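You operate a simulated robot arm through the tools that you are given. There is no shell and no other tool.

The job below is to be done with a simulated robot arm. You get a single attempt, and the scene is never put back.

## Task
Show the orange injector's spray: lamp on, orange air lever on, black number dial at 3, two sprays.
Fine: leave the lamp on, the lever on and the dial at 3. Leave ZERO and TEST alone.

The check looks at the end state, three seconds after you hand in, the way a careful person would. Anything else that was tipped, shoved, dropped, spilled or broken makes it a failure.

## Robot
A 6-joint arm with a fingered hand, fixed in place. Base frame: the origin is at the foot of the arm, x ahead of it, y to its left, z up. Units: mm, rad, N and s.
With the tool pointing down near the work surface it reaches from about 480 to 940 mm from the base axis. Its first joint turns from -2.897 to 2.897 rad. Payload 5 kg.
The TCP is the grasp point between the finger pads, 43 mm short of the fingertips. In the tool frame z runs along the fingers and y along their closing line. Largest opening 144 mm; the body of the gripper starts 50 mm behind the TCP. The gripper is a hand of 5 fingers: y runs from the thumb to the fingers, the wrist lies at [-21, -133, -233] in the tool frame, and closing takes about 1.5 s.
Orientation is that of the tool frame in the base frame, as [roll, pitch, yaw] about the fixed x, y, z axes, in that order (R = Rz(yaw) Ry(pitch) Rx(roll)). With the fingers straight down and the wrist toward the robot, the tool's x, y and z point along [0, 1, 0], [1, 0, 0] and [0, 0, -1] of the base frame.

## Interface
- The arm moves only by the tool apply_moves. Its argument "series" is a list of rows, each a list of 7 numbers: the shift along the base's x, y, z in units of 500 mm (1.0 is 500 mm), then the turn, a rotation vector about the base's x, y, z in units of 90 degrees (1.0 is 90 degrees), then the finger opening in mm, from 0 to 144. In form: [[dx, dy, dz, rx, ry, rz, claw], ...]. A call has 1 to 20 rows; each row is the pose to reach, as a shift and turn from the pose commanded when the call began. A call with a number of a shift or a turn outside -1 to 1 is refused whole. Rows are played at 5 a second. More than 50 mm and 0.15 rad between two rows, or a gripper value outside its range, and nothing of the call is played. A pose out of reach is approached as far as the arm can. The call stops where the force on the tool passes 50 N (or 10 N more than at its start, if that is more) or the arm is blocked; 0.2 s more then pass. The fingers move at their own pace (about 72 mm/s each) and stop on an object; they squeeze with about 33 N. The grip force told is the motor's: it shows also when the fingers shut on nothing. Time passes only in rows, and 0.2 s behind the last, so rows that repeat a pose let the fingers close. The reply holds the time, the measured pose of the TCP, the force on the tool along the base axes, the opening and the grip force, in the units named above and with some noise, with the torque about the TCP (base axes, N m) and any sound that the robot's microphone picked up.
- Cameras (640 x 400 px; columns grow to the right, rows downward): "scene" is fixed at [228.7, -498.4, 1622.6]; the picture's right is [-1.00, 0.01, 0.00], its down [-0.00, -0.13, -0.99] and it looks along [-0.01, -0.99, 0.13] (base axes); focal length 214 px, centre (320, 200). "wrist" rides on the gripper at [86, -108, -168] in the tool frame; the picture's right is [-0.80, 0.28, -0.53], its down [-0.54, -0.73, 0.42] and it looks along [-0.27, 0.63, 0.73] (tool axes); focal length 275 px, centre (320, 200). There is no depth. A picture from a camera that has moved, and an enlarged one, comes with that camera's place and axes in the base frame and with its lens. The place of the scene camera against the robot may be out by one fixed shift of up to 18 mm in any direction.
- snapshot(camera): a new picture of that camera. No time passes.
- move_column(by): slides the trunk up (or, below 0, down) by that many mm; the arm rides with it, the base frame stays. It gives what a move gives, with no picture.
- set_grasp(shape): the hand has 5 fingers and takes this shape, open, in about a second: jaw (thumb against the fingers, like two jaws); tri (thumb and two fingers); tip (a fingertip pinch); poke (one finger out to press); point (the index stretched); flat (the hand flat); cup (the hand cupped); fist (a fist). The gripper value then closes the fingers along that shape, each until it touches; the sizes above hold for jaw. It gives what a move gives, with no picture.
- close_up(camera, box): a new picture of the part [left, top, right, bottom] of that camera's present view, enlarged. No time passes.
- hand_in(): hands the job in; it is judged then, once.

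Places have to be worked out from the pictures, the camera data and where the tool is seen. Open the gripper and draw the arm clear of the work before you hand the job in, unless the task says otherwise.

The tools are called after "Call:" by a JSON object that holds its "op" and its "data". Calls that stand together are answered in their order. apply_moves: Moves the arm, as the interface text tells. Its arguments: {"type":"object","properties":{"series":{"type":"array","items":{"type":"array","items":{"type":"number"}}}},"required":["series"]} The other tools are called the same way: move_column (by) slides the trunk up or down; set_grasp (shape) gives the hand a shape; snapshot (camera) takes a picture; close_up (camera, box) takes an enlarged picture of a part of a camera's view; hand_in () hands the job in.

At the start:

```text
t: 0.0
tool_pos: [221.0, -300.2, 1411.8]
orientation: [-3.141, -0.001, 1.568]
force: [0.8, -0.1, -0.1]
ft_torque: [0.02, -0.01, -0.01]
grip_width: 143.6
finger_force: 0.1
shape: jaw
trunk travel left (down, up): [-525.0, 65.0]
```

scene: 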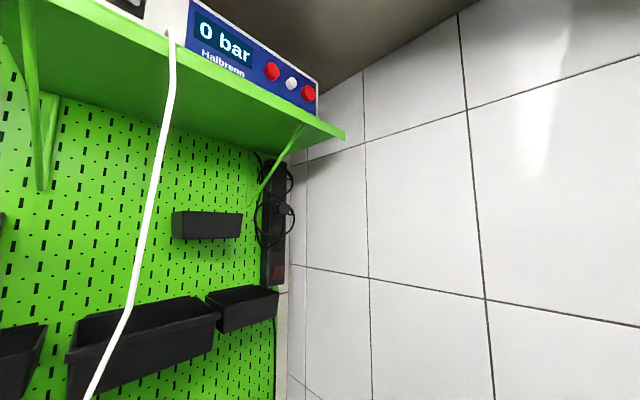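
wrist: 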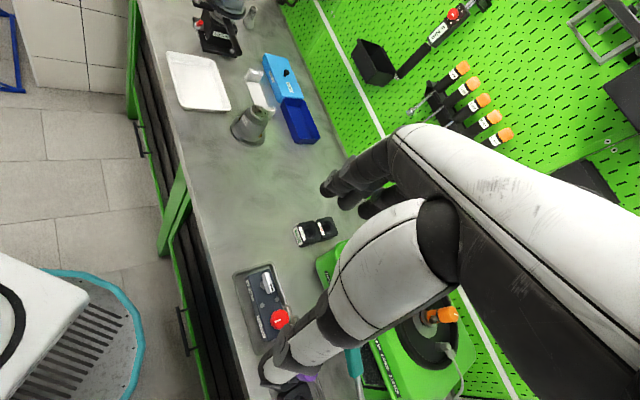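

I'll begin by looking at both cameras in their full views and enlarging the bench region to identify the injector rig, the lamp, lever, dial and buttons.

Call:
{"op": "close_up", "data": {"camera": "wrist", "box": [220, 200, 520, 400]}}

Call:
{"op": "close_up", "data": {"camera": "wrist", "box": [120, 0, 420, 200]}}

Call:
{"op": "close_up", "data": {"camera": "wrist", "box": [340, 0, 640, 200]}}

Call:
{"op": "close_up", "data": {"camera": "scene", "box": [0, 0, 340, 210]}}

```text
2.00 times, centred on (370, 300) of wrist
camera zoom: at [111.6, -213.7, 1582.0], right [0.28, -0.8, 0.53], down [-0.73, -0.54, -0.42], along [0.63, -0.27, -0.73], focal length 551 px, centre (220, 0)
```

zoom: 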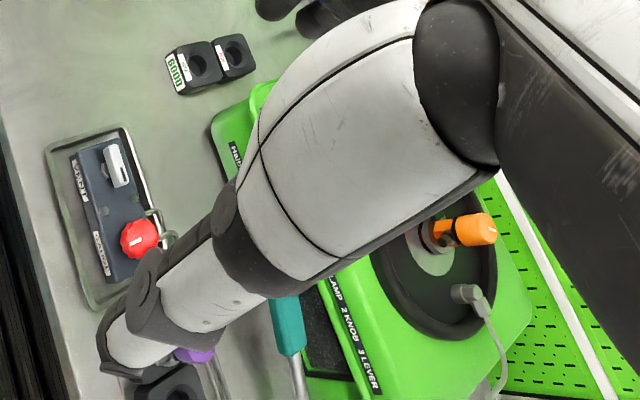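

```text
2.00 times, centred on (270, 100) of wrist
camera zoom: at [111.6, -213.7, 1582.0], right [0.28, -0.8, 0.53], down [-0.73, -0.54, -0.42], along [0.63, -0.27, -0.73], focal length 551 px, centre (420, 400)
```

zoom: 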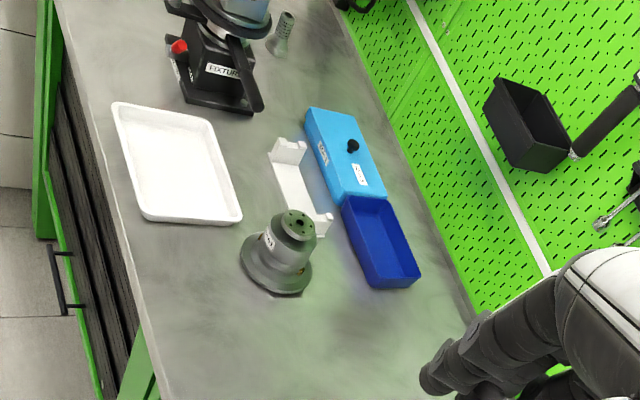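

```text
2.00 times, centred on (490, 100) of wrist
camera zoom: at [111.6, -213.7, 1582.0], right [0.28, -0.8, 0.53], down [-0.73, -0.54, -0.42], along [0.63, -0.27, -0.73], focal length 551 px, centre (-20, 400)
```

zoom: 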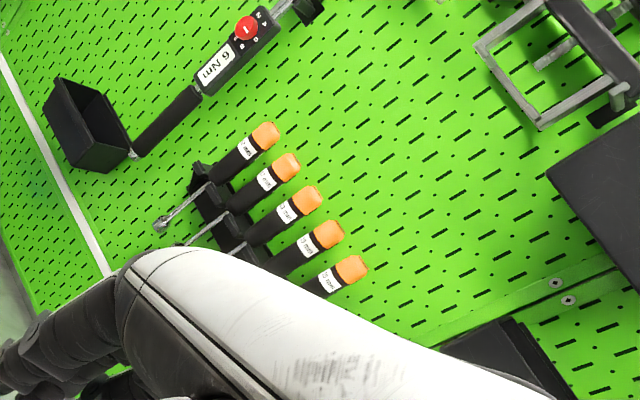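

```text
1.88 times, centred on (170, 105) of scene
camera zoom: at [228.7, -498.4, 1622.6], right [-1.0, 0.01, 0.0], down [0.0, -0.13, -0.99], along [-0.01, -0.99, 0.13], focal length 404 px, centre (602, 379)
```

zoom: 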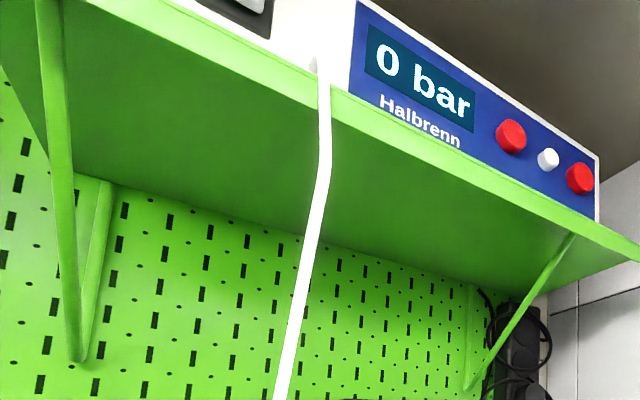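

The bench seems to run diagonally, and the hand hides the green injector rig (label "… LAMP 2 KNOB 3 LEVER"). I'll turn the hand about the vertical, clockwise, so the wrist camera faces the rig with the hand out of the way.

Call:
{"op": "apply_moves", "data": {"series": [[0, 0, 0, 0, 0, -0.09, 144], [0, 0, 0, 0, 0, -0.18, 144], [0, 0, 0, 0, 0, -0.27, 144], [0, 0, 0, 0, 0, -0.36, 144], [0, 0, 0, 0, 0, -0.45, 144], [0, 0, 0, 0, 0, -0.54, 144], [0, 0, 0, 0, 0, -0.63, 144], [0, 0, 0, 0, 0, -0.7, 144]]}}

Call:
{"op": "snapshot", "data": {"camera": "wrist"}}

Call:
{"op": "snapshot", "data": {"camera": "scene"}}

```text
t: 2.0
tool_pos: [180.3, -329.1, 1401.8]
orientation: [-3.114, -0.002, 0.334]
force: [-0.3, -1.1, 0.5]
ft_torque: [0.01, -0.02, -0.01]
grip_width: 143.5
finger_force: 0.0
shape: jaw
trunk travel left (down, up): [-525.0, 65.0]
stopped in row 8: the arm was blocked; the commanded pose is now the measured one
```

```text
taken
camera wrist: at [226.8, -201.2, 1574.6], right [-0.66, -0.54, 0.52], down [-0.75, 0.52, -0.4], along [-0.05, -0.66, -0.75], focal length 275 px, centre (320, 200)
```

wrist: 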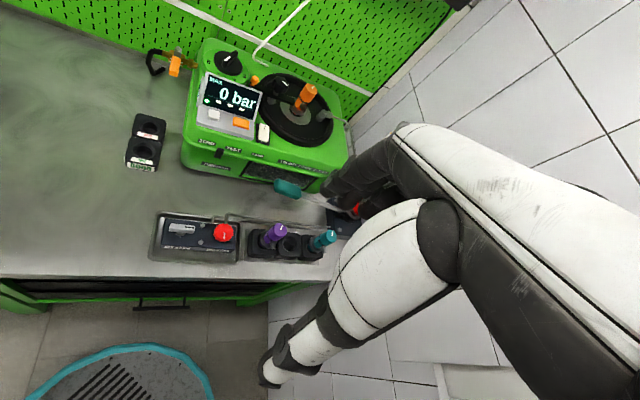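

```text
taken
```

scene: 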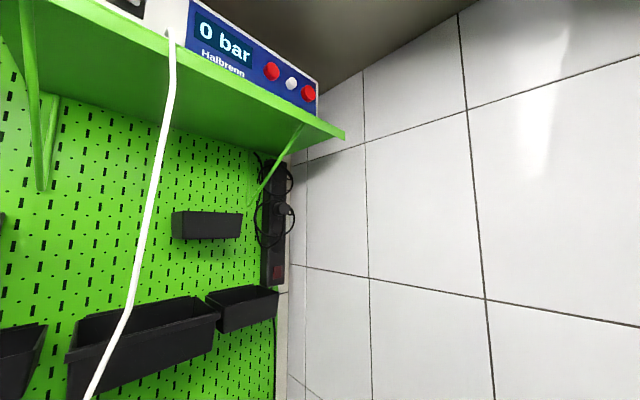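

Now the rig is in view: green machine with "0 bar" display, black dial, turntable with the orange injector, and a small control box in front. I'll enlarge these parts.

Call:
{"op": "close_up", "data": {"camera": "wrist", "box": [180, 30, 360, 142]}}

Call:
{"op": "close_up", "data": {"camera": "wrist", "box": [180, 90, 360, 202]}}

Call:
{"op": "close_up", "data": {"camera": "wrist", "box": [120, 180, 360, 330]}}

Call:
{"op": "close_up", "data": {"camera": "wrist", "box": [90, 20, 250, 120]}}

```text
3.56 times, centred on (270, 86) of wrist
camera zoom: at [226.8, -201.2, 1574.6], right [-0.66, -0.54, 0.52], down [-0.75, 0.52, -0.4], along [-0.05, -0.66, -0.75], focal length 979 px, centre (498, 605)
```

zoom: 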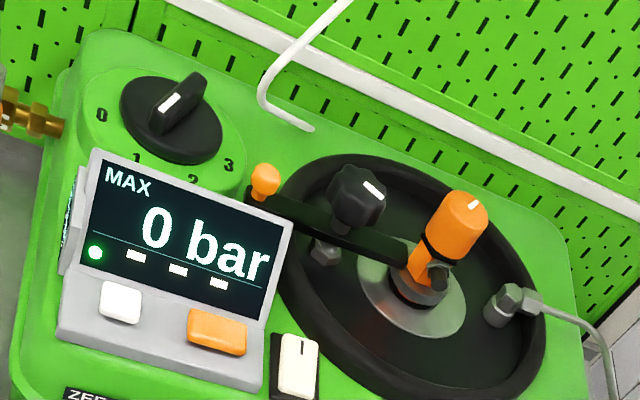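

```text
3.56 times, centred on (270, 146) of wrist
camera zoom: at [226.8, -201.2, 1574.6], right [-0.66, -0.54, 0.52], down [-0.75, 0.52, -0.4], along [-0.05, -0.66, -0.75], focal length 979 px, centre (498, 392)
```

zoom: 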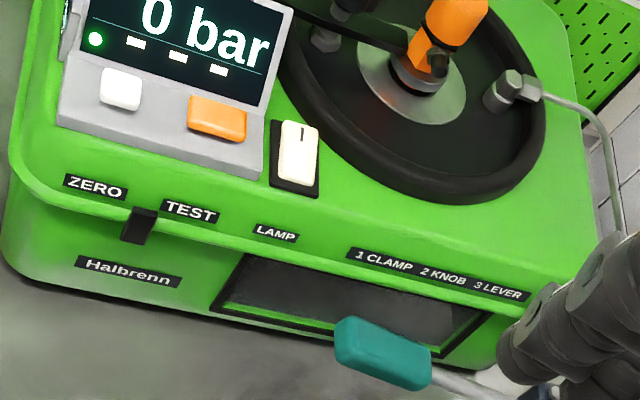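

```text
2.67 times, centred on (240, 255) of wrist
camera zoom: at [226.8, -201.2, 1574.6], right [-0.66, -0.54, 0.52], down [-0.75, 0.52, -0.4], along [-0.05, -0.66, -0.75], focal length 734 px, centre (533, 53)
```

zoom: 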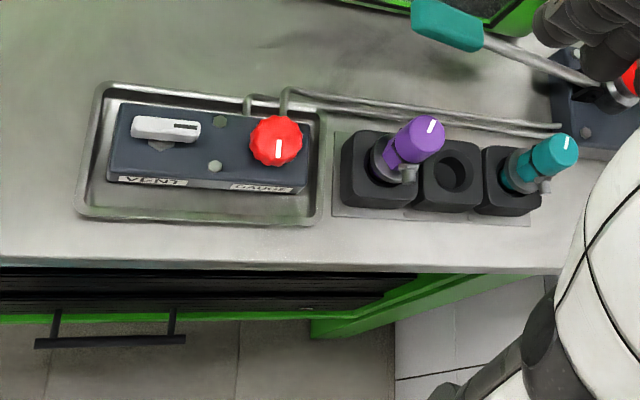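

```text
4.00 times, centred on (170, 70) of wrist
camera zoom: at [226.8, -201.2, 1574.6], right [-0.66, -0.54, 0.52], down [-0.75, 0.52, -0.4], along [-0.05, -0.66, -0.75], focal length 1101 px, centre (920, 720)
```

zoom: 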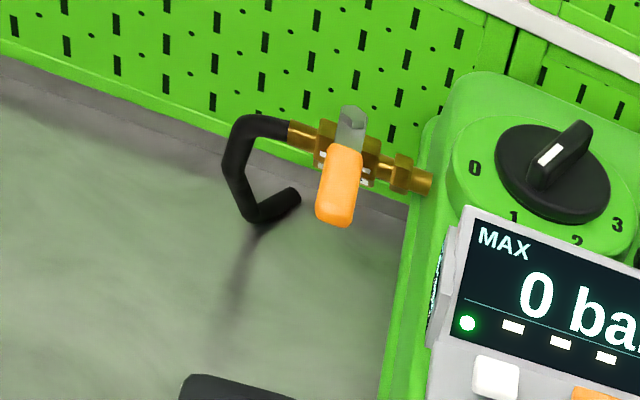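

The rig: dial 0–3 (now pointing near 1–2?), display with ZERO/TEST buttons, LAMP rocker, orange ball-valve lever at its left side, teal pump handle in front and a VENT/GAUGE box. The bench runs at about 45° in the base frame; I'll shift the hand left along the bench and a bit lower to get a second viewpoint for triangulation.

Call:
{"op": "apply_moves", "data": {"series": [[0.056, 0.056, -0.03, 0, 0, 0, 144], [0.112, 0.112, -0.06, 0, 0, 0, 144], [0.168, 0.168, -0.09, 0, 0, 0, 144], [0.224, 0.224, -0.12, 0, 0, 0, 144], [0.28, 0.28, -0.15, 0, 0, 0, 144], [0.3, 0.3, -0.2, 0, 0, 0, 144]]}}

Call:
{"op": "snapshot", "data": {"camera": "wrist"}}

Call:
{"op": "snapshot", "data": {"camera": "scene"}}

```text
t: 2.5
tool_pos: [148.9, -333.7, 1359.3]
orientation: [-3.051, 0.01, 0.081]
force: [-0.2, 0.1, 0.4]
ft_torque: [0.01, 0.05, 0.01]
grip_width: 143.5
finger_force: 0.0
shape: jaw
trunk travel left (down, up): [-525.0, 65.0]
stopped in row 2: the arm was blocked; the commanded pose is now the measured one
```

```text
taken
camera wrist: at [228.2, -233.7, 1536.2], right [-0.76, -0.39, 0.51], down [-0.61, 0.71, -0.35], along [-0.23, -0.58, -0.78], focal length 275 px, centre (320, 200)
```

wrist: 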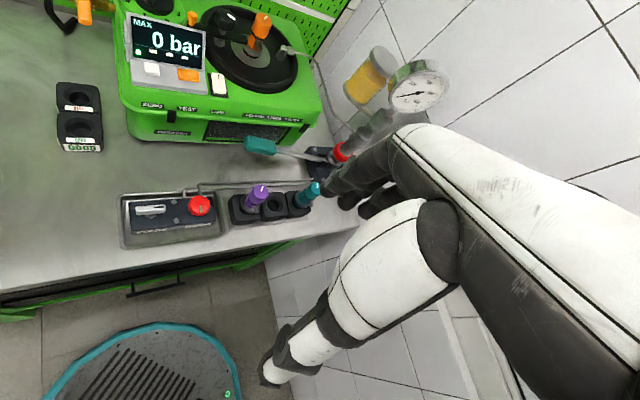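

```text
taken
```

scene: 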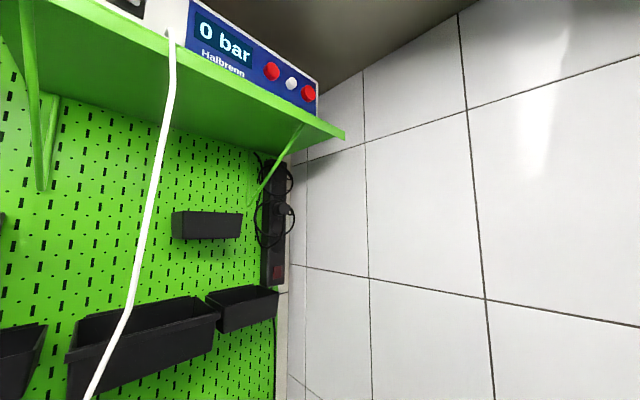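

The arm got stuck at an awkward wrist configuration too close to its axis (yaw drifted). I'll back out: turn the hand back so it points radially toward the bench (yaw ≈ 0.785) while moving outward to a radius inside its comfortable range.

Call:
{"op": "apply_moves", "data": {"series": [[0.05, 0.0, 0, 0, 0, 0.08, 144], [0.1, 0.0, 0, 0, 0, 0.16, 144], [0.15, 0.0, 0, 0, 0, 0.24, 144], [0.2, 0, 0, 0, 0, 0.32, 144], [0.26, 0, 0, 0, 0, 0.4, 144], [0.32, 0, 0, 0, 0, 0.45, 144], [0.36, 0, 0, 0, 0, 0.45, 144]]}}

Call:
{"op": "snapshot", "data": {"camera": "wrist"}}

```text
t: 4.1
tool_pos: [330.1, -333.1, 1359.1]
orientation: [-3.052, 0.01, 0.792]
force: [-0.5, -0.2, -0.7]
ft_torque: [0.03, -0.01, 0.02]
grip_width: 144.0
finger_force: 0.1
shape: jaw
trunk travel left (down, up): [-525.0, 65.0]
```

```text
taken
camera wrist: at [325.2, -205.3, 1535.5], right [-0.32, -0.8, 0.51], down [-0.93, 0.15, -0.35], along [0.2, -0.59, -0.78], focal length 275 px, centre (320, 200)
```

wrist: 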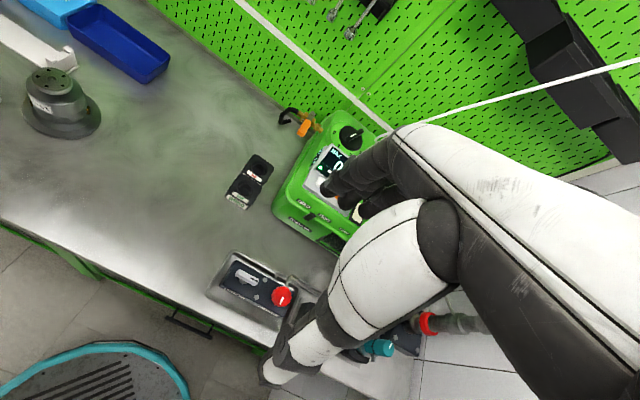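

Red knob triangulates to about (283, −455, 970), so the bench top is ~z 910. The arm is healthy again; I'll level the hand, turn it partly clockwise and lower slightly to get a closer, unobstructed view of the rig.

Call:
{"op": "apply_moves", "data": {"series": [[0, 0, -0.04, -0.04, -0.04, 0, 144], [0, 0, -0.08, -0.04, -0.04, -0.08, 144], [0, 0, -0.12, -0.04, -0.04, -0.16, 144], [0, 0, -0.16, -0.04, -0.04, -0.24, 144], [0, 0, -0.18, -0.04, -0.04, -0.28, 144]]}}

Call:
{"op": "snapshot", "data": {"camera": "wrist"}}

```text
t: 5.3
tool_pos: [328.4, -333.2, 1268.4]
orientation: [-3.138, -0.008, 0.348]
force: [-0.5, 0.3, 0.8]
ft_torque: [-0.04, 0.0, 0.02]
grip_width: 143.8
finger_force: 0.1
shape: jaw
trunk travel left (down, up): [-525.0, 65.0]
```

```text
taken
camera wrist: at [371.9, -203.3, 1439.1], right [-0.65, -0.54, 0.53], down [-0.76, 0.5, -0.42], along [-0.03, -0.68, -0.74], focal length 275 px, centre (320, 200)
```

wrist: 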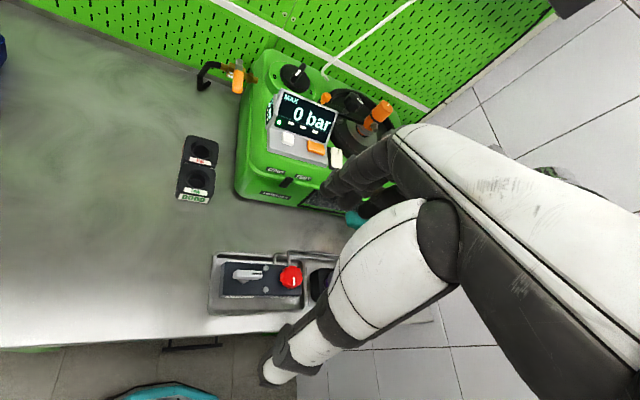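

The hand still hides the right half of the rig. I'll shift the hand right/back along the bench (still well above everything) so the rig moves to the clear left part of the picture.

Call:
{"op": "apply_moves", "data": {"series": [[-0.06, -0.02, 0, 0, 0, 0, 144], [-0.12, -0.04, 0, 0, 0, 0, 144], [-0.18, -0.06, 0, 0, 0, -0.02, 144], [-0.2, -0.06, 0, 0, 0, -0.04, 144]]}}

Call:
{"op": "snapshot", "data": {"camera": "wrist"}}

```text
t: 6.5
tool_pos: [240.2, -371.6, 1235.4]
orientation: [-3.055, 0.004, 0.302]
force: [-0.6, -0.3, -0.6]
ft_torque: [0.0, -0.02, 0.01]
grip_width: 144.1
finger_force: 0.1
shape: jaw
trunk travel left (down, up): [-525.0, 65.0]
stopped in row 4: the arm was blocked; the commanded pose is now the measured one
```

```text
taken
camera wrist: at [294.3, -254.8, 1412.8], right [-0.66, -0.55, 0.51], down [-0.75, 0.56, -0.36], along [-0.09, -0.62, -0.78], focal length 275 px, centre (320, 200)
```

wrist: 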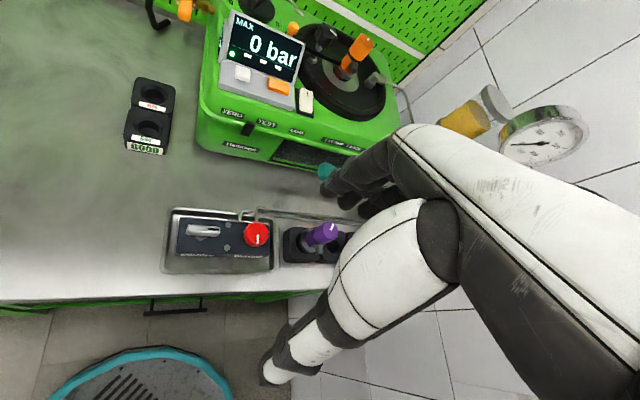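

The yaw limit blocked the last bit, but the view is good: the pump with gauge stands at the right end near (111, −706, 1309), clear of my planned paths. I'll enlarge the rig from here.

Call:
{"op": "close_up", "data": {"camera": "wrist", "box": [190, 0, 430, 150]}}

Call:
{"op": "close_up", "data": {"camera": "wrist", "box": [290, 0, 430, 88]}}

Call:
{"op": "close_up", "data": {"camera": "wrist", "box": [190, 80, 400, 211]}}

Call:
{"op": "close_up", "data": {"camera": "wrist", "box": [150, 190, 360, 321]}}

Call:
{"op": "close_up", "data": {"camera": "wrist", "box": [400, 60, 640, 210]}}

```text
2.67 times, centred on (310, 75) of wrist
camera zoom: at [294.3, -254.8, 1412.8], right [-0.66, -0.55, 0.51], down [-0.75, 0.56, -0.36], along [-0.09, -0.62, -0.78], focal length 734 px, centre (347, 533)
```

zoom: 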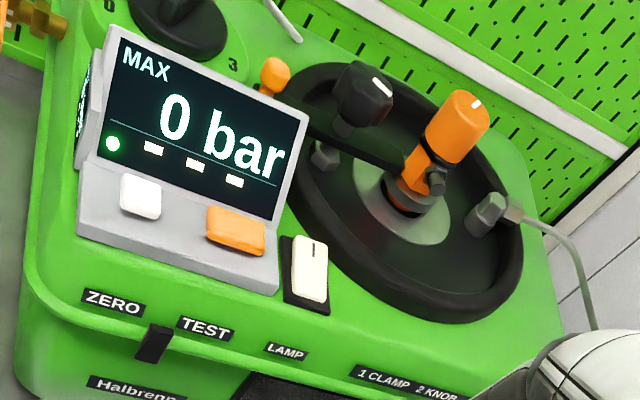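

```text
4.55 times, centred on (360, 44) of wrist
camera zoom: at [294.3, -254.8, 1412.8], right [-0.66, -0.55, 0.51], down [-0.75, 0.56, -0.36], along [-0.09, -0.62, -0.78], focal length 1251 px, centre (138, 909)
```

zoom: 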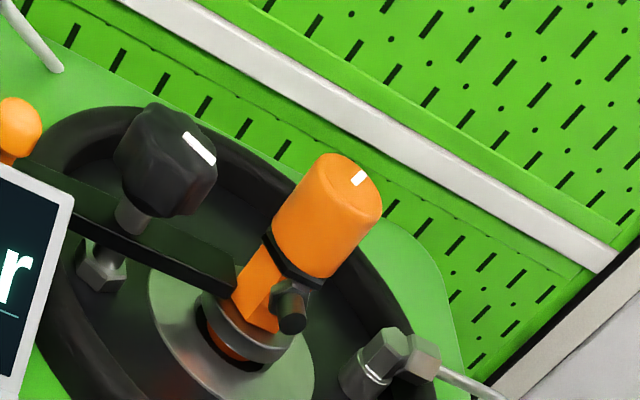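

```text
3.05 times, centred on (295, 146) of wrist
camera zoom: at [294.3, -254.8, 1412.8], right [-0.66, -0.55, 0.51], down [-0.75, 0.56, -0.36], along [-0.09, -0.62, -0.78], focal length 839 px, centre (396, 366)
```

zoom: 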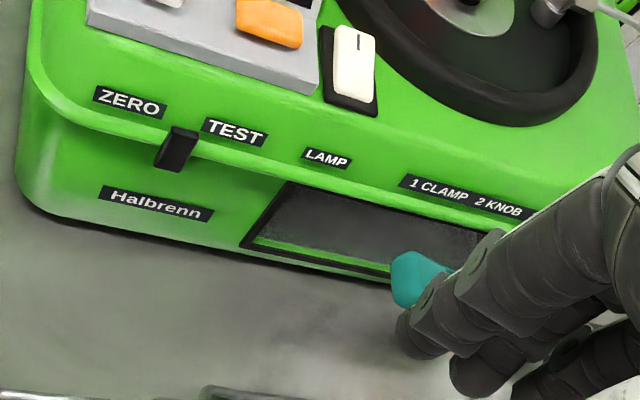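

```text
3.05 times, centred on (255, 256) of wrist
camera zoom: at [294.3, -254.8, 1412.8], right [-0.66, -0.55, 0.51], down [-0.75, 0.56, -0.36], along [-0.09, -0.62, -0.78], focal length 839 px, centre (518, 31)
```

zoom: 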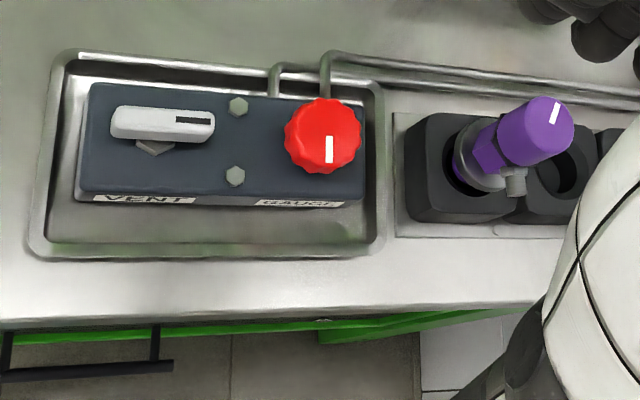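

```text
2.67 times, centred on (520, 135) of wrist
camera zoom: at [294.3, -254.8, 1412.8], right [-0.66, -0.55, 0.51], down [-0.75, 0.56, -0.36], along [-0.09, -0.62, -0.78], focal length 734 px, centre (-213, 373)
```

zoom: 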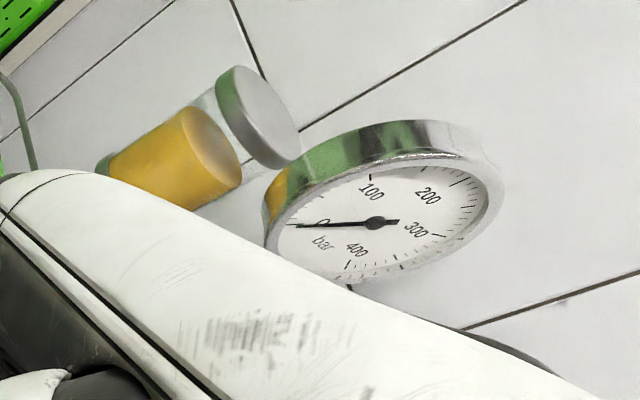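

To inspect the pump and its teal lever I need the camera further right and turned; I'll first rise to z≈1400 (above the gauge), level the hand and move toward the right end with the hand radial, and close into a fist to reduce the occlusion.

Call:
{"op": "apply_moves", "data": {"series": [[0, 0, 0.08, -0.05, -0.016, 0, 144], [0, 0, 0.16, -0.05, -0.016, 0, 144], [0, 0, 0.24, -0.05, -0.016, 0, 144], [0, 0, 0.33, -0.05, -0.016, 0, 144], [-0.065, -0.044, 0.33, -0.05, -0.016, -0.02, 144], [-0.13, -0.088, 0.33, -0.05, -0.016, -0.04, 144], [-0.195, -0.132, 0.33, -0.05, -0.016, -0.06, 144], [-0.26, -0.176, 0.33, -0.05, -0.016, -0.065, 144]]}}

Call:
{"op": "set_grasp", "data": {"shape": "fist"}}

Call:
{"op": "snapshot", "data": {"camera": "wrist"}}

Call:
{"op": "snapshot", "data": {"camera": "scene"}}

```text
t: 8.3
tool_pos: [110.3, -458.5, 1400.4]
orientation: [-3.141, -0.004, 0.2]
force: [0.5, -0.1, 0.3]
ft_torque: [0.04, 0.0, -0.01]
grip_width: 143.8
finger_force: 0.0
shape: jaw
trunk travel left (down, up): [-525.0, 65.0]
```

```text
t: 9.2
tool_pos: [110.8, -458.0, 1399.9]
orientation: [-3.14, -0.002, 0.201]
force: [0.1, 0.0, -0.9]
ft_torque: [0.01, 0.03, -0.02]
grip_width: 0.0
finger_force: 0.1
shape: fist
trunk travel left (down, up): [-525.0, 65.0]
```

```text
taken
camera wrist: at [172.1, -334.6, 1569.6], right [-0.72, -0.44, 0.53], down [-0.68, 0.6, -0.42], along [-0.14, -0.67, -0.73], focal length 275 px, centre (320, 200)
```

wrist: 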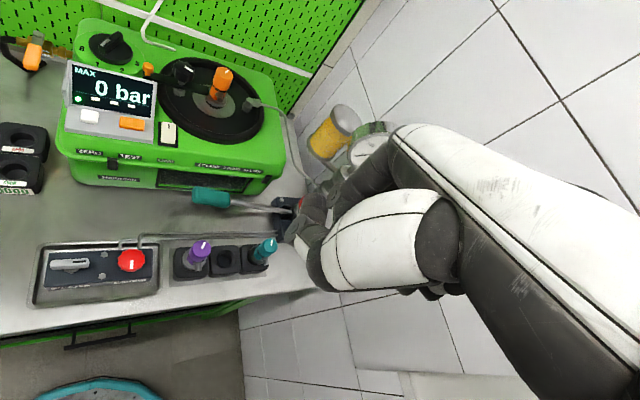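

```text
taken
```

scene: 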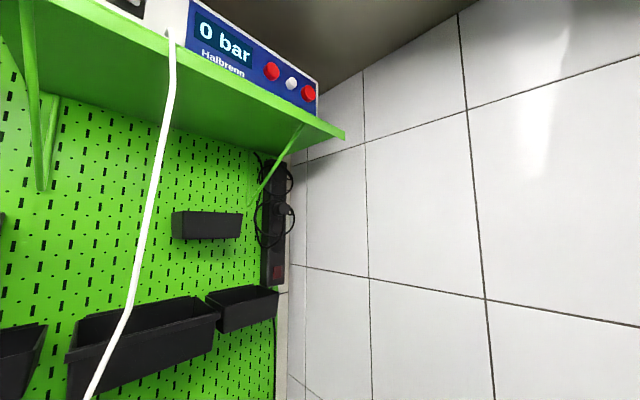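

Very good overview. I'll enlarge the pump area and the rig from this view.

Call:
{"op": "close_up", "data": {"camera": "wrist", "box": [170, 90, 410, 240]}}

Call:
{"op": "close_up", "data": {"camera": "wrist", "box": [50, 10, 290, 160]}}

Call:
{"op": "close_up", "data": {"camera": "wrist", "box": [30, 210, 300, 379]}}

Call:
{"op": "close_up", "data": {"camera": "wrist", "box": [0, 10, 160, 110]}}

```text
2.67 times, centred on (290, 165) of wrist
camera zoom: at [172.1, -334.6, 1569.6], right [-0.72, -0.44, 0.53], down [-0.68, 0.6, -0.42], along [-0.14, -0.67, -0.73], focal length 734 px, centre (400, 293)
```

zoom: 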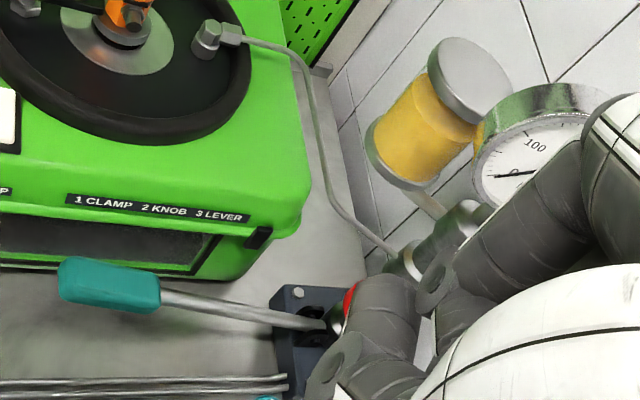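

```text
2.67 times, centred on (170, 85) of wrist
camera zoom: at [172.1, -334.6, 1569.6], right [-0.72, -0.44, 0.53], down [-0.68, 0.6, -0.42], along [-0.14, -0.67, -0.73], focal length 734 px, centre (720, 507)
```

zoom: 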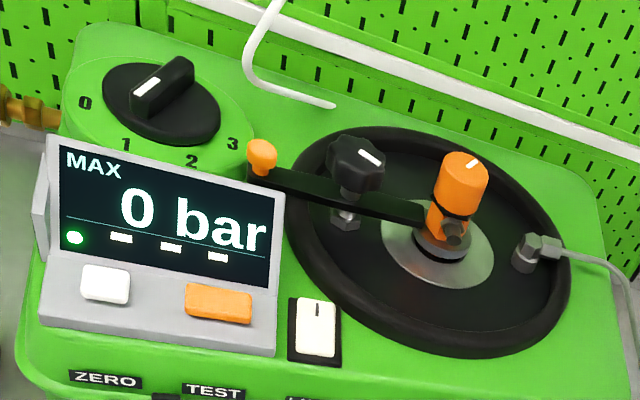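

```text
2.37 times, centred on (165, 294) of wrist
camera zoom: at [172.1, -334.6, 1569.6], right [-0.72, -0.44, 0.53], down [-0.68, 0.6, -0.42], along [-0.14, -0.67, -0.73], focal length 652 px, centre (687, -24)
```

zoom: 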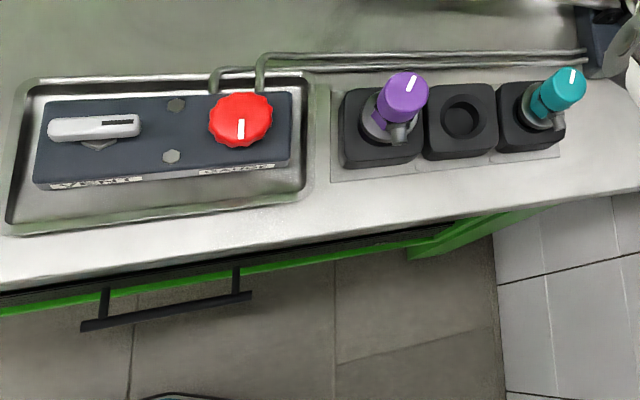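

```text
4.00 times, centred on (80, 60) of wrist
camera zoom: at [172.1, -334.6, 1569.6], right [-0.72, -0.44, 0.53], down [-0.68, 0.6, -0.42], along [-0.14, -0.67, -0.73], focal length 1101 px, centre (1280, 760)
```

zoom: 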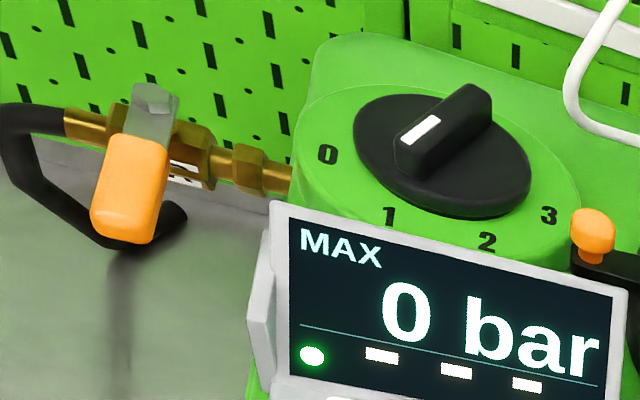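

Triangulation gives: lamp rocker ≈ (395, −636, 1090), dial ≈ (575, −678, 1108), valve bolt ≈ (660, −618, 1080) with its orange handle pointing to the front, teal pump handle ≈ (260…290, −600…−640, ~1040). I'll go a bit further right to inspect the pump itself.

Call:
{"op": "apply_moves", "data": {"series": [[-0.04, -0.011, 0.02, 0, 0, -0.04, 0], [-0.08, -0.022, 0.04, 0, 0, -0.08, 0], [-0.12, -0.033, 0.04, 0, 0, -0.12, 0], [-0.16, -0.044, 0.04, 0, 0, -0.16, 0]]}}

Call:
{"op": "snapshot", "data": {"camera": "wrist"}}

Call:
{"op": "close_up", "data": {"camera": "wrist", "box": [120, 60, 400, 235]}}

```text
t: 10.2
tool_pos: [29.0, -480.3, 1420.9]
orientation: [-3.14, -0.002, -0.052]
force: [-0.4, 0.3, 0.5]
ft_torque: [0.01, 0.0, 0.02]
grip_width: 0.3
finger_force: 0.1
shape: fist
trunk travel left (down, up): [-525.0, 65.0]
```

```text
taken
camera wrist: at [120.2, -376.7, 1589.9], right [-0.81, -0.24, 0.53], down [-0.5, 0.75, -0.42], along [-0.3, -0.61, -0.73], focal length 275 px, centre (320, 200)
```

wrist: 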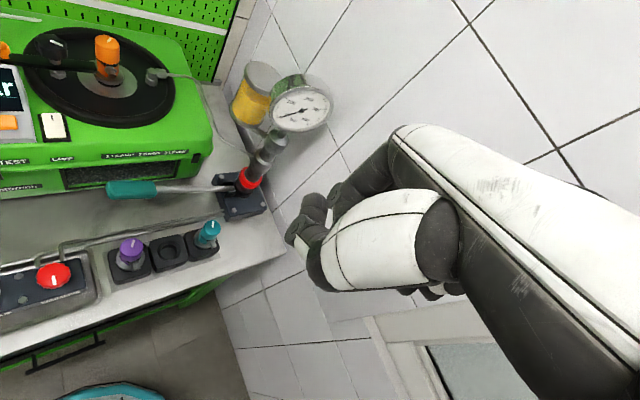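

```text
2.29 times, centred on (260, 148) of wrist
camera zoom: at [120.2, -376.7, 1589.9], right [-0.81, -0.24, 0.53], down [-0.5, 0.75, -0.42], along [-0.3, -0.61, -0.73], focal length 629 px, centre (457, 320)
```

zoom: 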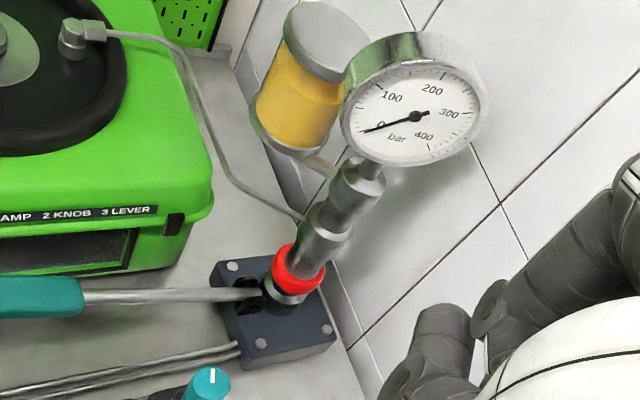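

Now the pump is fully visible: vertical cylinder with red collar, gauge, jar, and the lever with teal grip entering its base. I'll zoom on the lever joint and on the injector rig.

Call:
{"op": "close_up", "data": {"camera": "wrist", "box": [100, 120, 290, 239]}}

Call:
{"op": "close_up", "data": {"camera": "wrist", "box": [0, 10, 200, 135]}}

Call:
{"op": "close_up", "data": {"camera": "wrist", "box": [0, 220, 240, 370]}}

```text
3.36 times, centred on (195, 180) of wrist
camera zoom: at [120.2, -376.7, 1589.9], right [-0.81, -0.24, 0.53], down [-0.5, 0.75, -0.42], along [-0.3, -0.61, -0.73], focal length 925 px, centre (740, 269)
```

zoom: 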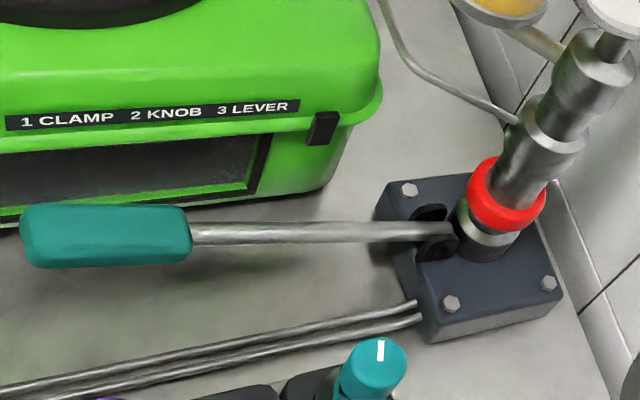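

```text
3.20 times, centred on (100, 72) of wrist
camera zoom: at [120.2, -376.7, 1589.9], right [-0.81, -0.24, 0.53], down [-0.5, 0.75, -0.42], along [-0.3, -0.61, -0.73], focal length 881 px, centre (1024, 608)
```

zoom: 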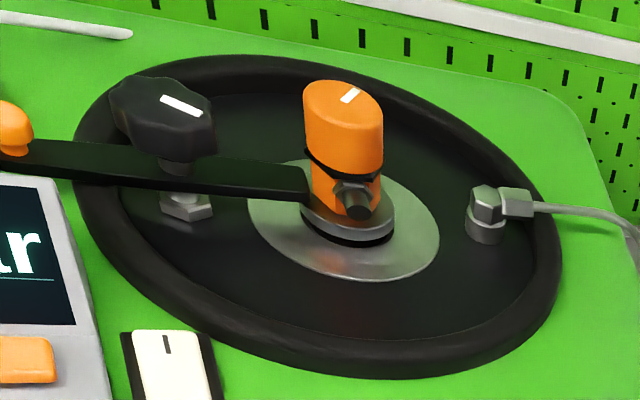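

```text
2.67 times, centred on (120, 295) of wrist
camera zoom: at [120.2, -376.7, 1589.9], right [-0.81, -0.24, 0.53], down [-0.5, 0.75, -0.42], along [-0.3, -0.61, -0.73], focal length 734 px, centre (853, -53)
```

zoom: 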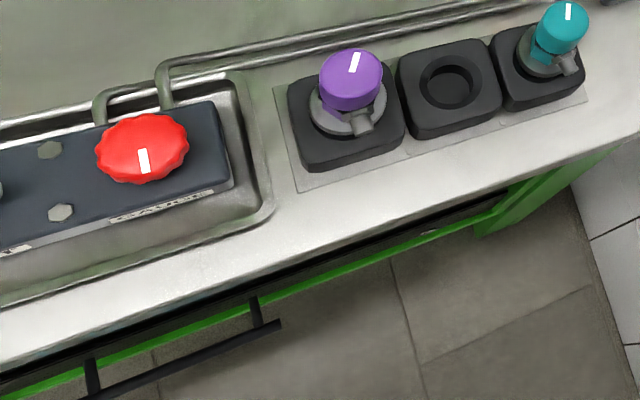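

Pump lever: grip left end ≈ (289, −596, 1047), right end ≈ (230, −647, 1030), pivot near (105, −755, ~990), so it is raised and should be pressed down. Now I'll form the "poke" hand and see where the fingertip sits in the wrist view.

Call:
{"op": "set_grasp", "data": {"shape": "poke"}}

Call:
{"op": "snapshot", "data": {"camera": "wrist"}}

Call:
{"op": "close_up", "data": {"camera": "wrist", "box": [220, 100, 480, 262]}}

```text
t: 11.1
tool_pos: [30.2, -481.8, 1420.1]
orientation: [-3.14, -0.001, -0.052]
force: [-0.1, 0.3, 0.6]
ft_torque: [-0.01, 0.0, -0.02]
grip_width: 0.1
finger_force: 0.1
shape: poke
trunk travel left (down, up): [-525.0, 65.0]
```

```text
taken
camera wrist: at [120.8, -376.1, 1590.0], right [-0.81, -0.24, 0.53], down [-0.5, 0.75, -0.42], along [-0.3, -0.61, -0.73], focal length 275 px, centre (320, 200)
```

wrist: 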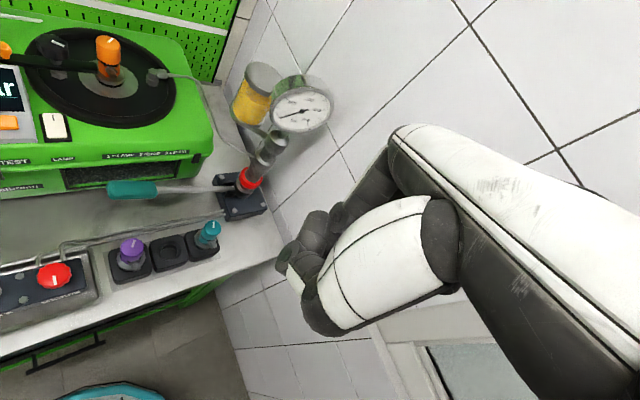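

```text
2.46 times, centred on (350, 181) of wrist
camera zoom: at [120.8, -376.1, 1590.0], right [-0.81, -0.24, 0.53], down [-0.5, 0.75, -0.42], along [-0.3, -0.61, -0.73], focal length 678 px, centre (246, 247)
```

zoom: 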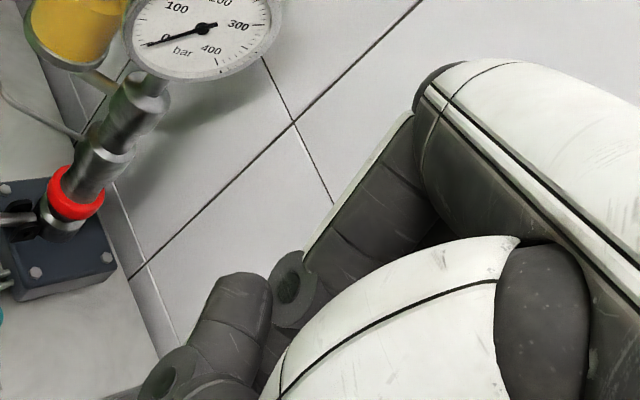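

I'll look more closely at the fingers in this shape, then compare with "point".

Call:
{"op": "close_up", "data": {"camera": "wrist", "box": [250, 180, 410, 340]}}

Call:
{"op": "set_grasp", "data": {"shape": "point"}}

Call:
{"op": "close_up", "data": {"camera": "wrist", "box": [200, 120, 440, 340]}}

```text
2.50 times, centred on (330, 260) of wrist
camera zoom: at [120.8, -376.1, 1590.0], right [-0.81, -0.24, 0.53], down [-0.5, 0.75, -0.42], along [-0.3, -0.61, -0.73], focal length 688 px, centre (295, 50)
```

zoom: 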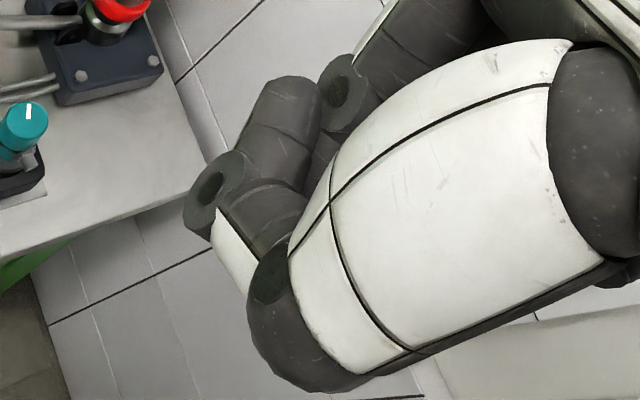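

```text
t: 12.0
tool_pos: [30.5, -480.6, 1420.1]
orientation: [-3.14, -0.002, -0.051]
force: [0.4, -0.2, 0.3]
ft_torque: [0.05, 0.0, 0.02]
grip_width: 0.0
finger_force: 0.0
shape: point
trunk travel left (down, up): [-525.0, 65.0]
```

```text
1.82 times, centred on (320, 230) of wrist
camera zoom: at [120.8, -376.1, 1590.0], right [-0.81, -0.24, 0.53], down [-0.5, 0.75, -0.42], along [-0.3, -0.61, -0.73], focal length 500 px, centre (320, 146)
```

zoom: 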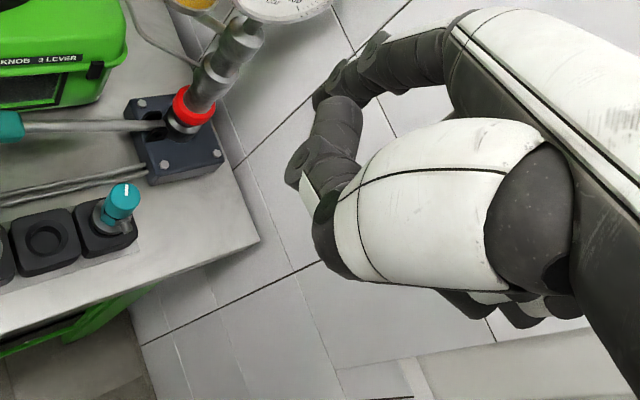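

The curled shapes are hard to read from the wrist view. I'll bring the hand up in front of the scene camera (z≈1580, above everything and below the high shelf) to see the poke/point finger geometry.

Call:
{"op": "apply_moves", "data": {"series": [[0, 0, 0.08, 0, 0, 0, 0], [0, 0, 0.16, 0, 0, 0, 0], [0, 0, 0.24, 0, 0, 0, 0], [0, 0, 0.32, 0, 0, 0, 0], [0.06, -0.044, 0.32, 0, 0, 0.035, 0], [0.12, -0.088, 0.32, 0, 0, 0.07, 0], [0.18, -0.132, 0.32, 0, 0, 0.105, 0], [0.24, -0.176, 0.32, 0, 0, 0.14, 0], [0.3, -0.22, 0.32, 0, 0, 0.175, 0], [0.36, -0.264, 0.32, 0, 0, 0.21, 0], [0.42, -0.308, 0.32, 0, 0, 0.245, 0], [0.48, -0.352, 0.32, 0, 0, 0.28, 0], [0.54, -0.396, 0.32, 0, 0, 0.31, 0], [0.6, -0.44, 0.32, 0, 0, 0.31, 0]]}}

Call:
{"op": "snapshot", "data": {"camera": "scene"}}

Call:
{"op": "snapshot", "data": {"camera": "wrist"}}

```text
t: 15.0
tool_pos: [298.0, -586.4, 1463.7]
orientation: [-3.141, -0.003, 0.437]
force: [0.1, 0.8, 0.3]
ft_torque: [-0.07, -0.05, -0.01]
grip_width: 0.0
finger_force: 0.0
shape: point
out of reach, approached as far as the arm can: row 4, 5, 6, 7, 8, 9, 10, 11, 12, 13, 14
trunk travel left (down, up): [-525.0, 65.0]
```

```text
taken
```

scene: 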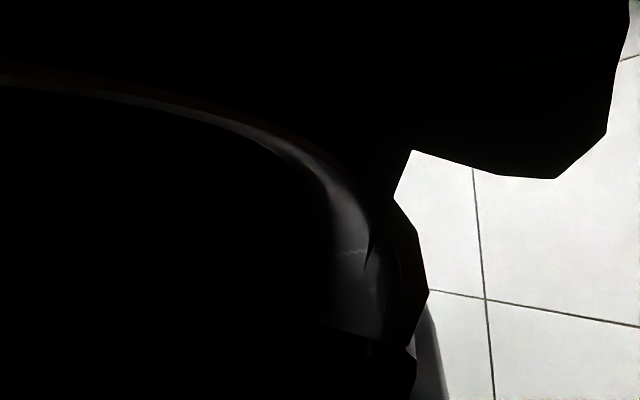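

```text
taken
camera wrist: at [329.3, -451.5, 1632.6], right [-0.6, -0.59, 0.53], down [-0.8, 0.43, -0.42], along [0.02, -0.68, -0.73], focal length 275 px, centre (320, 200)
```

wrist: 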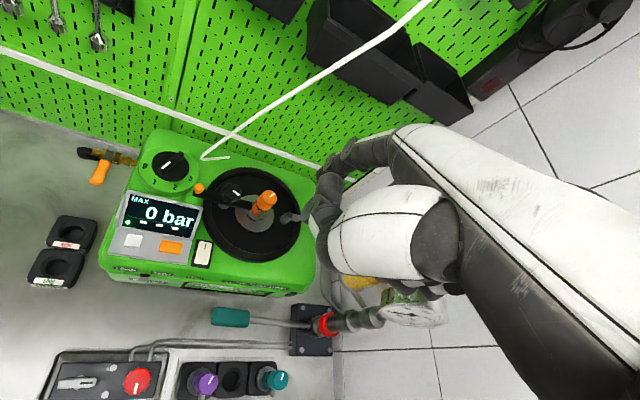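

The arm covers the scene camera there, so it's no use for that; but the wrist view from above is clear. Let me zoom on the fingers in this lit background.

Call:
{"op": "close_up", "data": {"camera": "wrist", "box": [270, 100, 470, 320]}}

Call:
{"op": "set_grasp", "data": {"shape": "poke"}}

Call:
{"op": "close_up", "data": {"camera": "wrist", "box": [230, 100, 470, 360]}}

Call:
{"op": "set_grasp", "data": {"shape": "tip"}}

Call:
{"op": "close_up", "data": {"camera": "wrist", "box": [230, 100, 470, 360]}}

```text
1.82 times, centred on (370, 210) of wrist
camera zoom: at [329.3, -451.5, 1632.6], right [-0.6, -0.59, 0.53], down [-0.8, 0.43, -0.42], along [0.02, -0.68, -0.73], focal length 500 px, centre (229, 182)
```

zoom: 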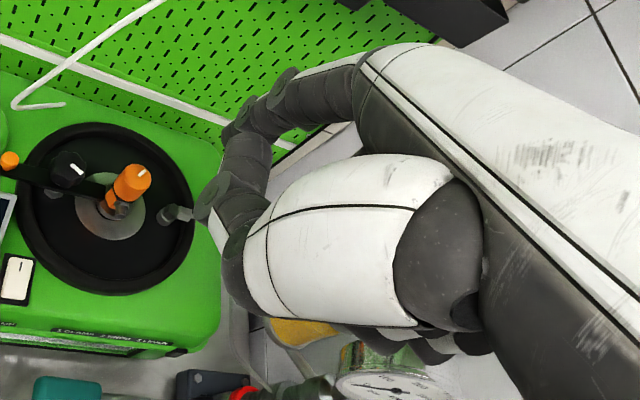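

```text
t: 15.9
tool_pos: [298.9, -587.3, 1462.0]
orientation: [-3.141, -0.003, 0.436]
force: [0.6, 0.1, -0.2]
ft_torque: [-0.04, 0.01, 0.01]
grip_width: 0.0
finger_force: 0.1
shape: poke
trunk travel left (down, up): [-525.0, 65.0]
```

```text
1.54 times, centred on (350, 230) of wrist
camera zoom: at [330.2, -452.4, 1632.0], right [-0.6, -0.59, 0.53], down [-0.8, 0.43, -0.42], along [0.02, -0.68, -0.73], focal length 424 px, centre (274, 154)
```

zoom: 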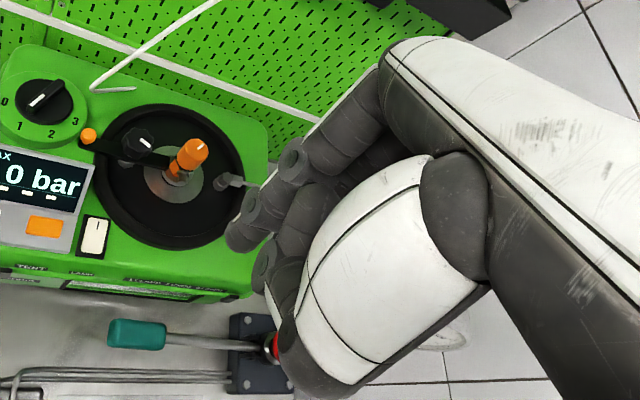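

```text
t: 16.8
tool_pos: [299.1, -587.1, 1462.7]
orientation: [-3.141, -0.003, 0.437]
force: [0.7, -0.4, -0.4]
ft_torque: [0.0, 0.02, 0.03]
grip_width: 143.9
finger_force: 0.1
shape: tip
trunk travel left (down, up): [-525.0, 65.0]
```

```text
1.54 times, centred on (350, 230) of wrist
camera zoom: at [330.2, -452.3, 1632.0], right [-0.6, -0.59, 0.53], down [-0.8, 0.43, -0.42], along [0.02, -0.68, -0.73], focal length 424 px, centre (274, 154)
```

zoom: 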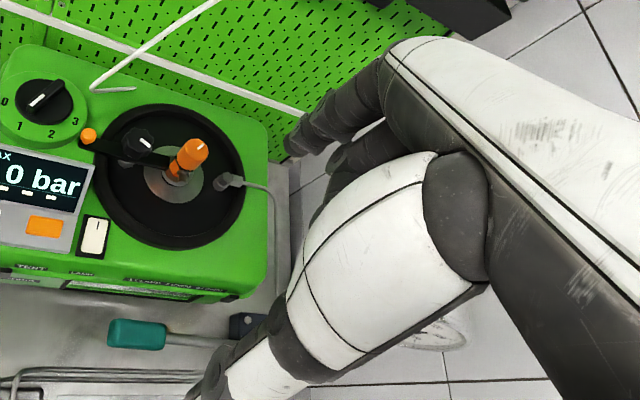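

In poke the index (nearest finger) sticks out, its tip projecting to about tool (10, 3, 46). The positions of lamp and dial from this view agree with my earlier estimates within 2 mm. I'll zoom on the lamp rocker, dial and valve from here.

Call:
{"op": "close_up", "data": {"camera": "wrist", "box": [150, 200, 250, 290]}}

Call:
{"op": "close_up", "data": {"camera": "wrist", "box": [120, 130, 220, 200]}}

Call:
{"op": "close_up", "data": {"camera": "wrist", "box": [60, 130, 160, 200]}}

Call:
{"op": "close_up", "data": {"camera": "wrist", "box": [190, 160, 310, 245]}}

```text
4.44 times, centred on (200, 245) of wrist
camera zoom: at [330.2, -452.3, 1632.0], right [-0.6, -0.59, 0.53], down [-0.8, 0.43, -0.42], along [0.02, -0.68, -0.73], focal length 1224 px, centre (853, 0)
```

zoom: 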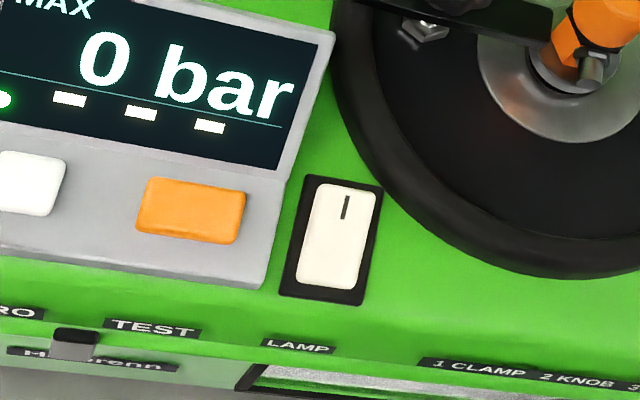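

```text
5.71 times, centred on (170, 165) of wrist
camera zoom: at [330.2, -452.3, 1632.0], right [-0.6, -0.59, 0.53], down [-0.8, 0.43, -0.42], along [0.02, -0.68, -0.73], focal length 1573 px, centre (1177, 400)
```

zoom: 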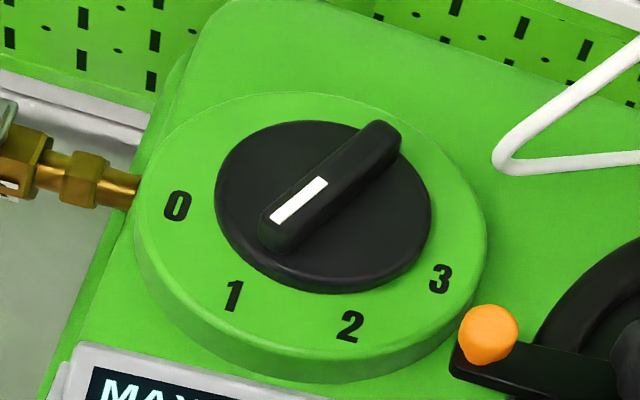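

```text
5.71 times, centred on (110, 165) of wrist
camera zoom: at [330.2, -452.3, 1632.0], right [-0.6, -0.59, 0.53], down [-0.8, 0.43, -0.42], along [0.02, -0.68, -0.73], focal length 1573 px, centre (1520, 400)
```

zoom: 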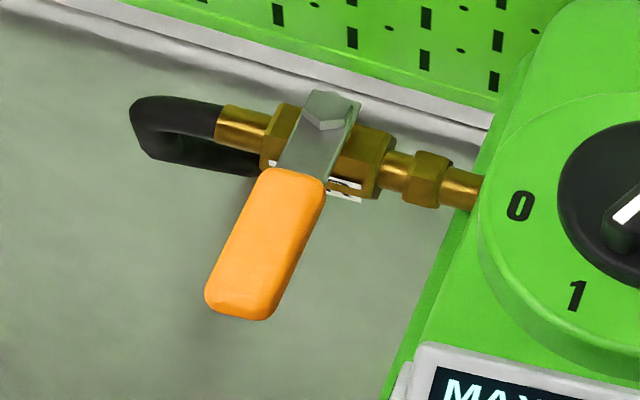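

```text
4.71 times, centred on (250, 202) of wrist
camera zoom: at [330.2, -452.3, 1632.0], right [-0.6, -0.59, 0.53], down [-0.8, 0.43, -0.42], along [0.02, -0.68, -0.73], focal length 1295 px, centre (649, 188)
```

zoom: 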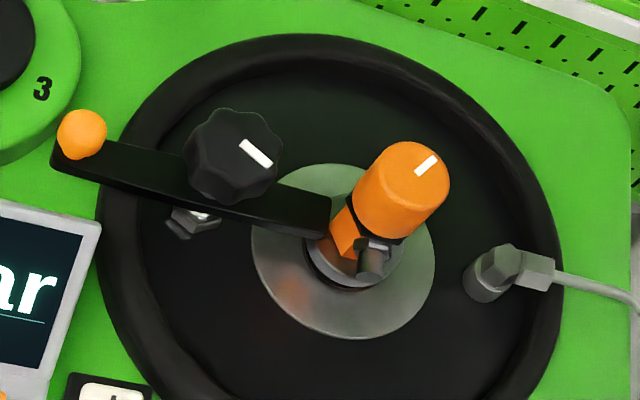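

Pointer is at "1" (labels about 54° apart, 0→3 running counter-clockwise seen from above), the valve handle points squarely to the front, perpendicular to the pipe. First the lamp: form poke, descend to z≈1250 here, then slide over the rocker.

Call:
{"op": "set_grasp", "data": {"shape": "poke"}}

Call:
{"op": "apply_moves", "data": {"series": [[0, 0, -0.084, 0, 0, 0.02, 0], [0, 0, -0.168, 0, 0, 0.04, 0], [0, 0, -0.252, 0, 0, 0.06, 0], [0, 0, -0.336, 0, 0, 0.076, 0], [0, 0, -0.42, 0, 0, 0.076, 0], [0.063, -0.04, -0.424, 0, 0, 0.076, 0], [0.126, -0.08, -0.424, 0, 0, 0.076, 0], [0.19, -0.12, -0.424, 0, 0, 0.076, 0], [0.19, -0.12, -0.424, 0, 0, 0.076, 0]]}}

Call:
{"op": "snapshot", "data": {"camera": "wrist"}}

Call:
{"op": "close_up", "data": {"camera": "wrist", "box": [200, 180, 400, 305]}}

```text
t: 17.7
tool_pos: [299.2, -586.0, 1462.6]
orientation: [-3.139, -0.004, 0.436]
force: [0.7, -0.9, -0.6]
ft_torque: [0.0, -0.02, 0.0]
grip_width: 0.1
finger_force: 0.1
shape: poke
trunk travel left (down, up): [-525.0, 65.0]
```

```text
t: 19.7
tool_pos: [391.0, -650.0, 1248.9]
orientation: [3.141, -0.002, 0.555]
force: [-0.5, -0.3, 0.2]
ft_torque: [0.02, 0.01, 0.0]
grip_width: 0.1
finger_force: 32.8
shape: jaw
trunk travel left (down, up): [-525.0, 65.0]
```

```text
taken
camera wrist: at [405.7, -511.5, 1419.1], right [-0.53, -0.66, 0.53], down [-0.84, 0.33, -0.42], along [0.1, -0.67, -0.73], focal length 275 px, centre (320, 200)
```

wrist: 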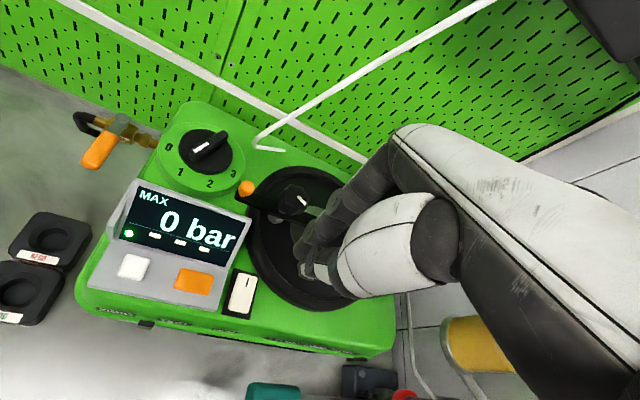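

```text
3.20 times, centred on (300, 242) of wrist
camera zoom: at [405.7, -511.5, 1419.1], right [-0.53, -0.66, 0.53], down [-0.84, 0.33, -0.42], along [0.1, -0.67, -0.73], focal length 881 px, centre (384, 64)
```

zoom: 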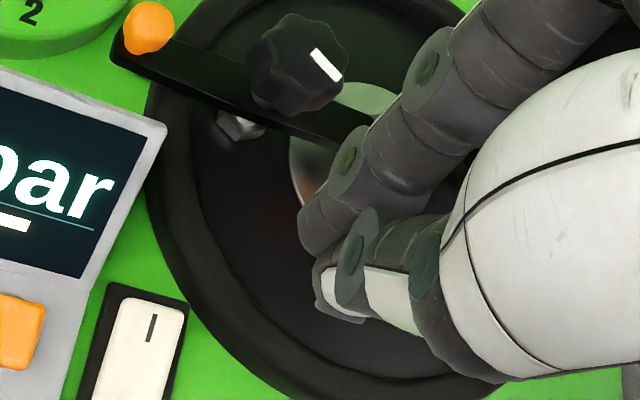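

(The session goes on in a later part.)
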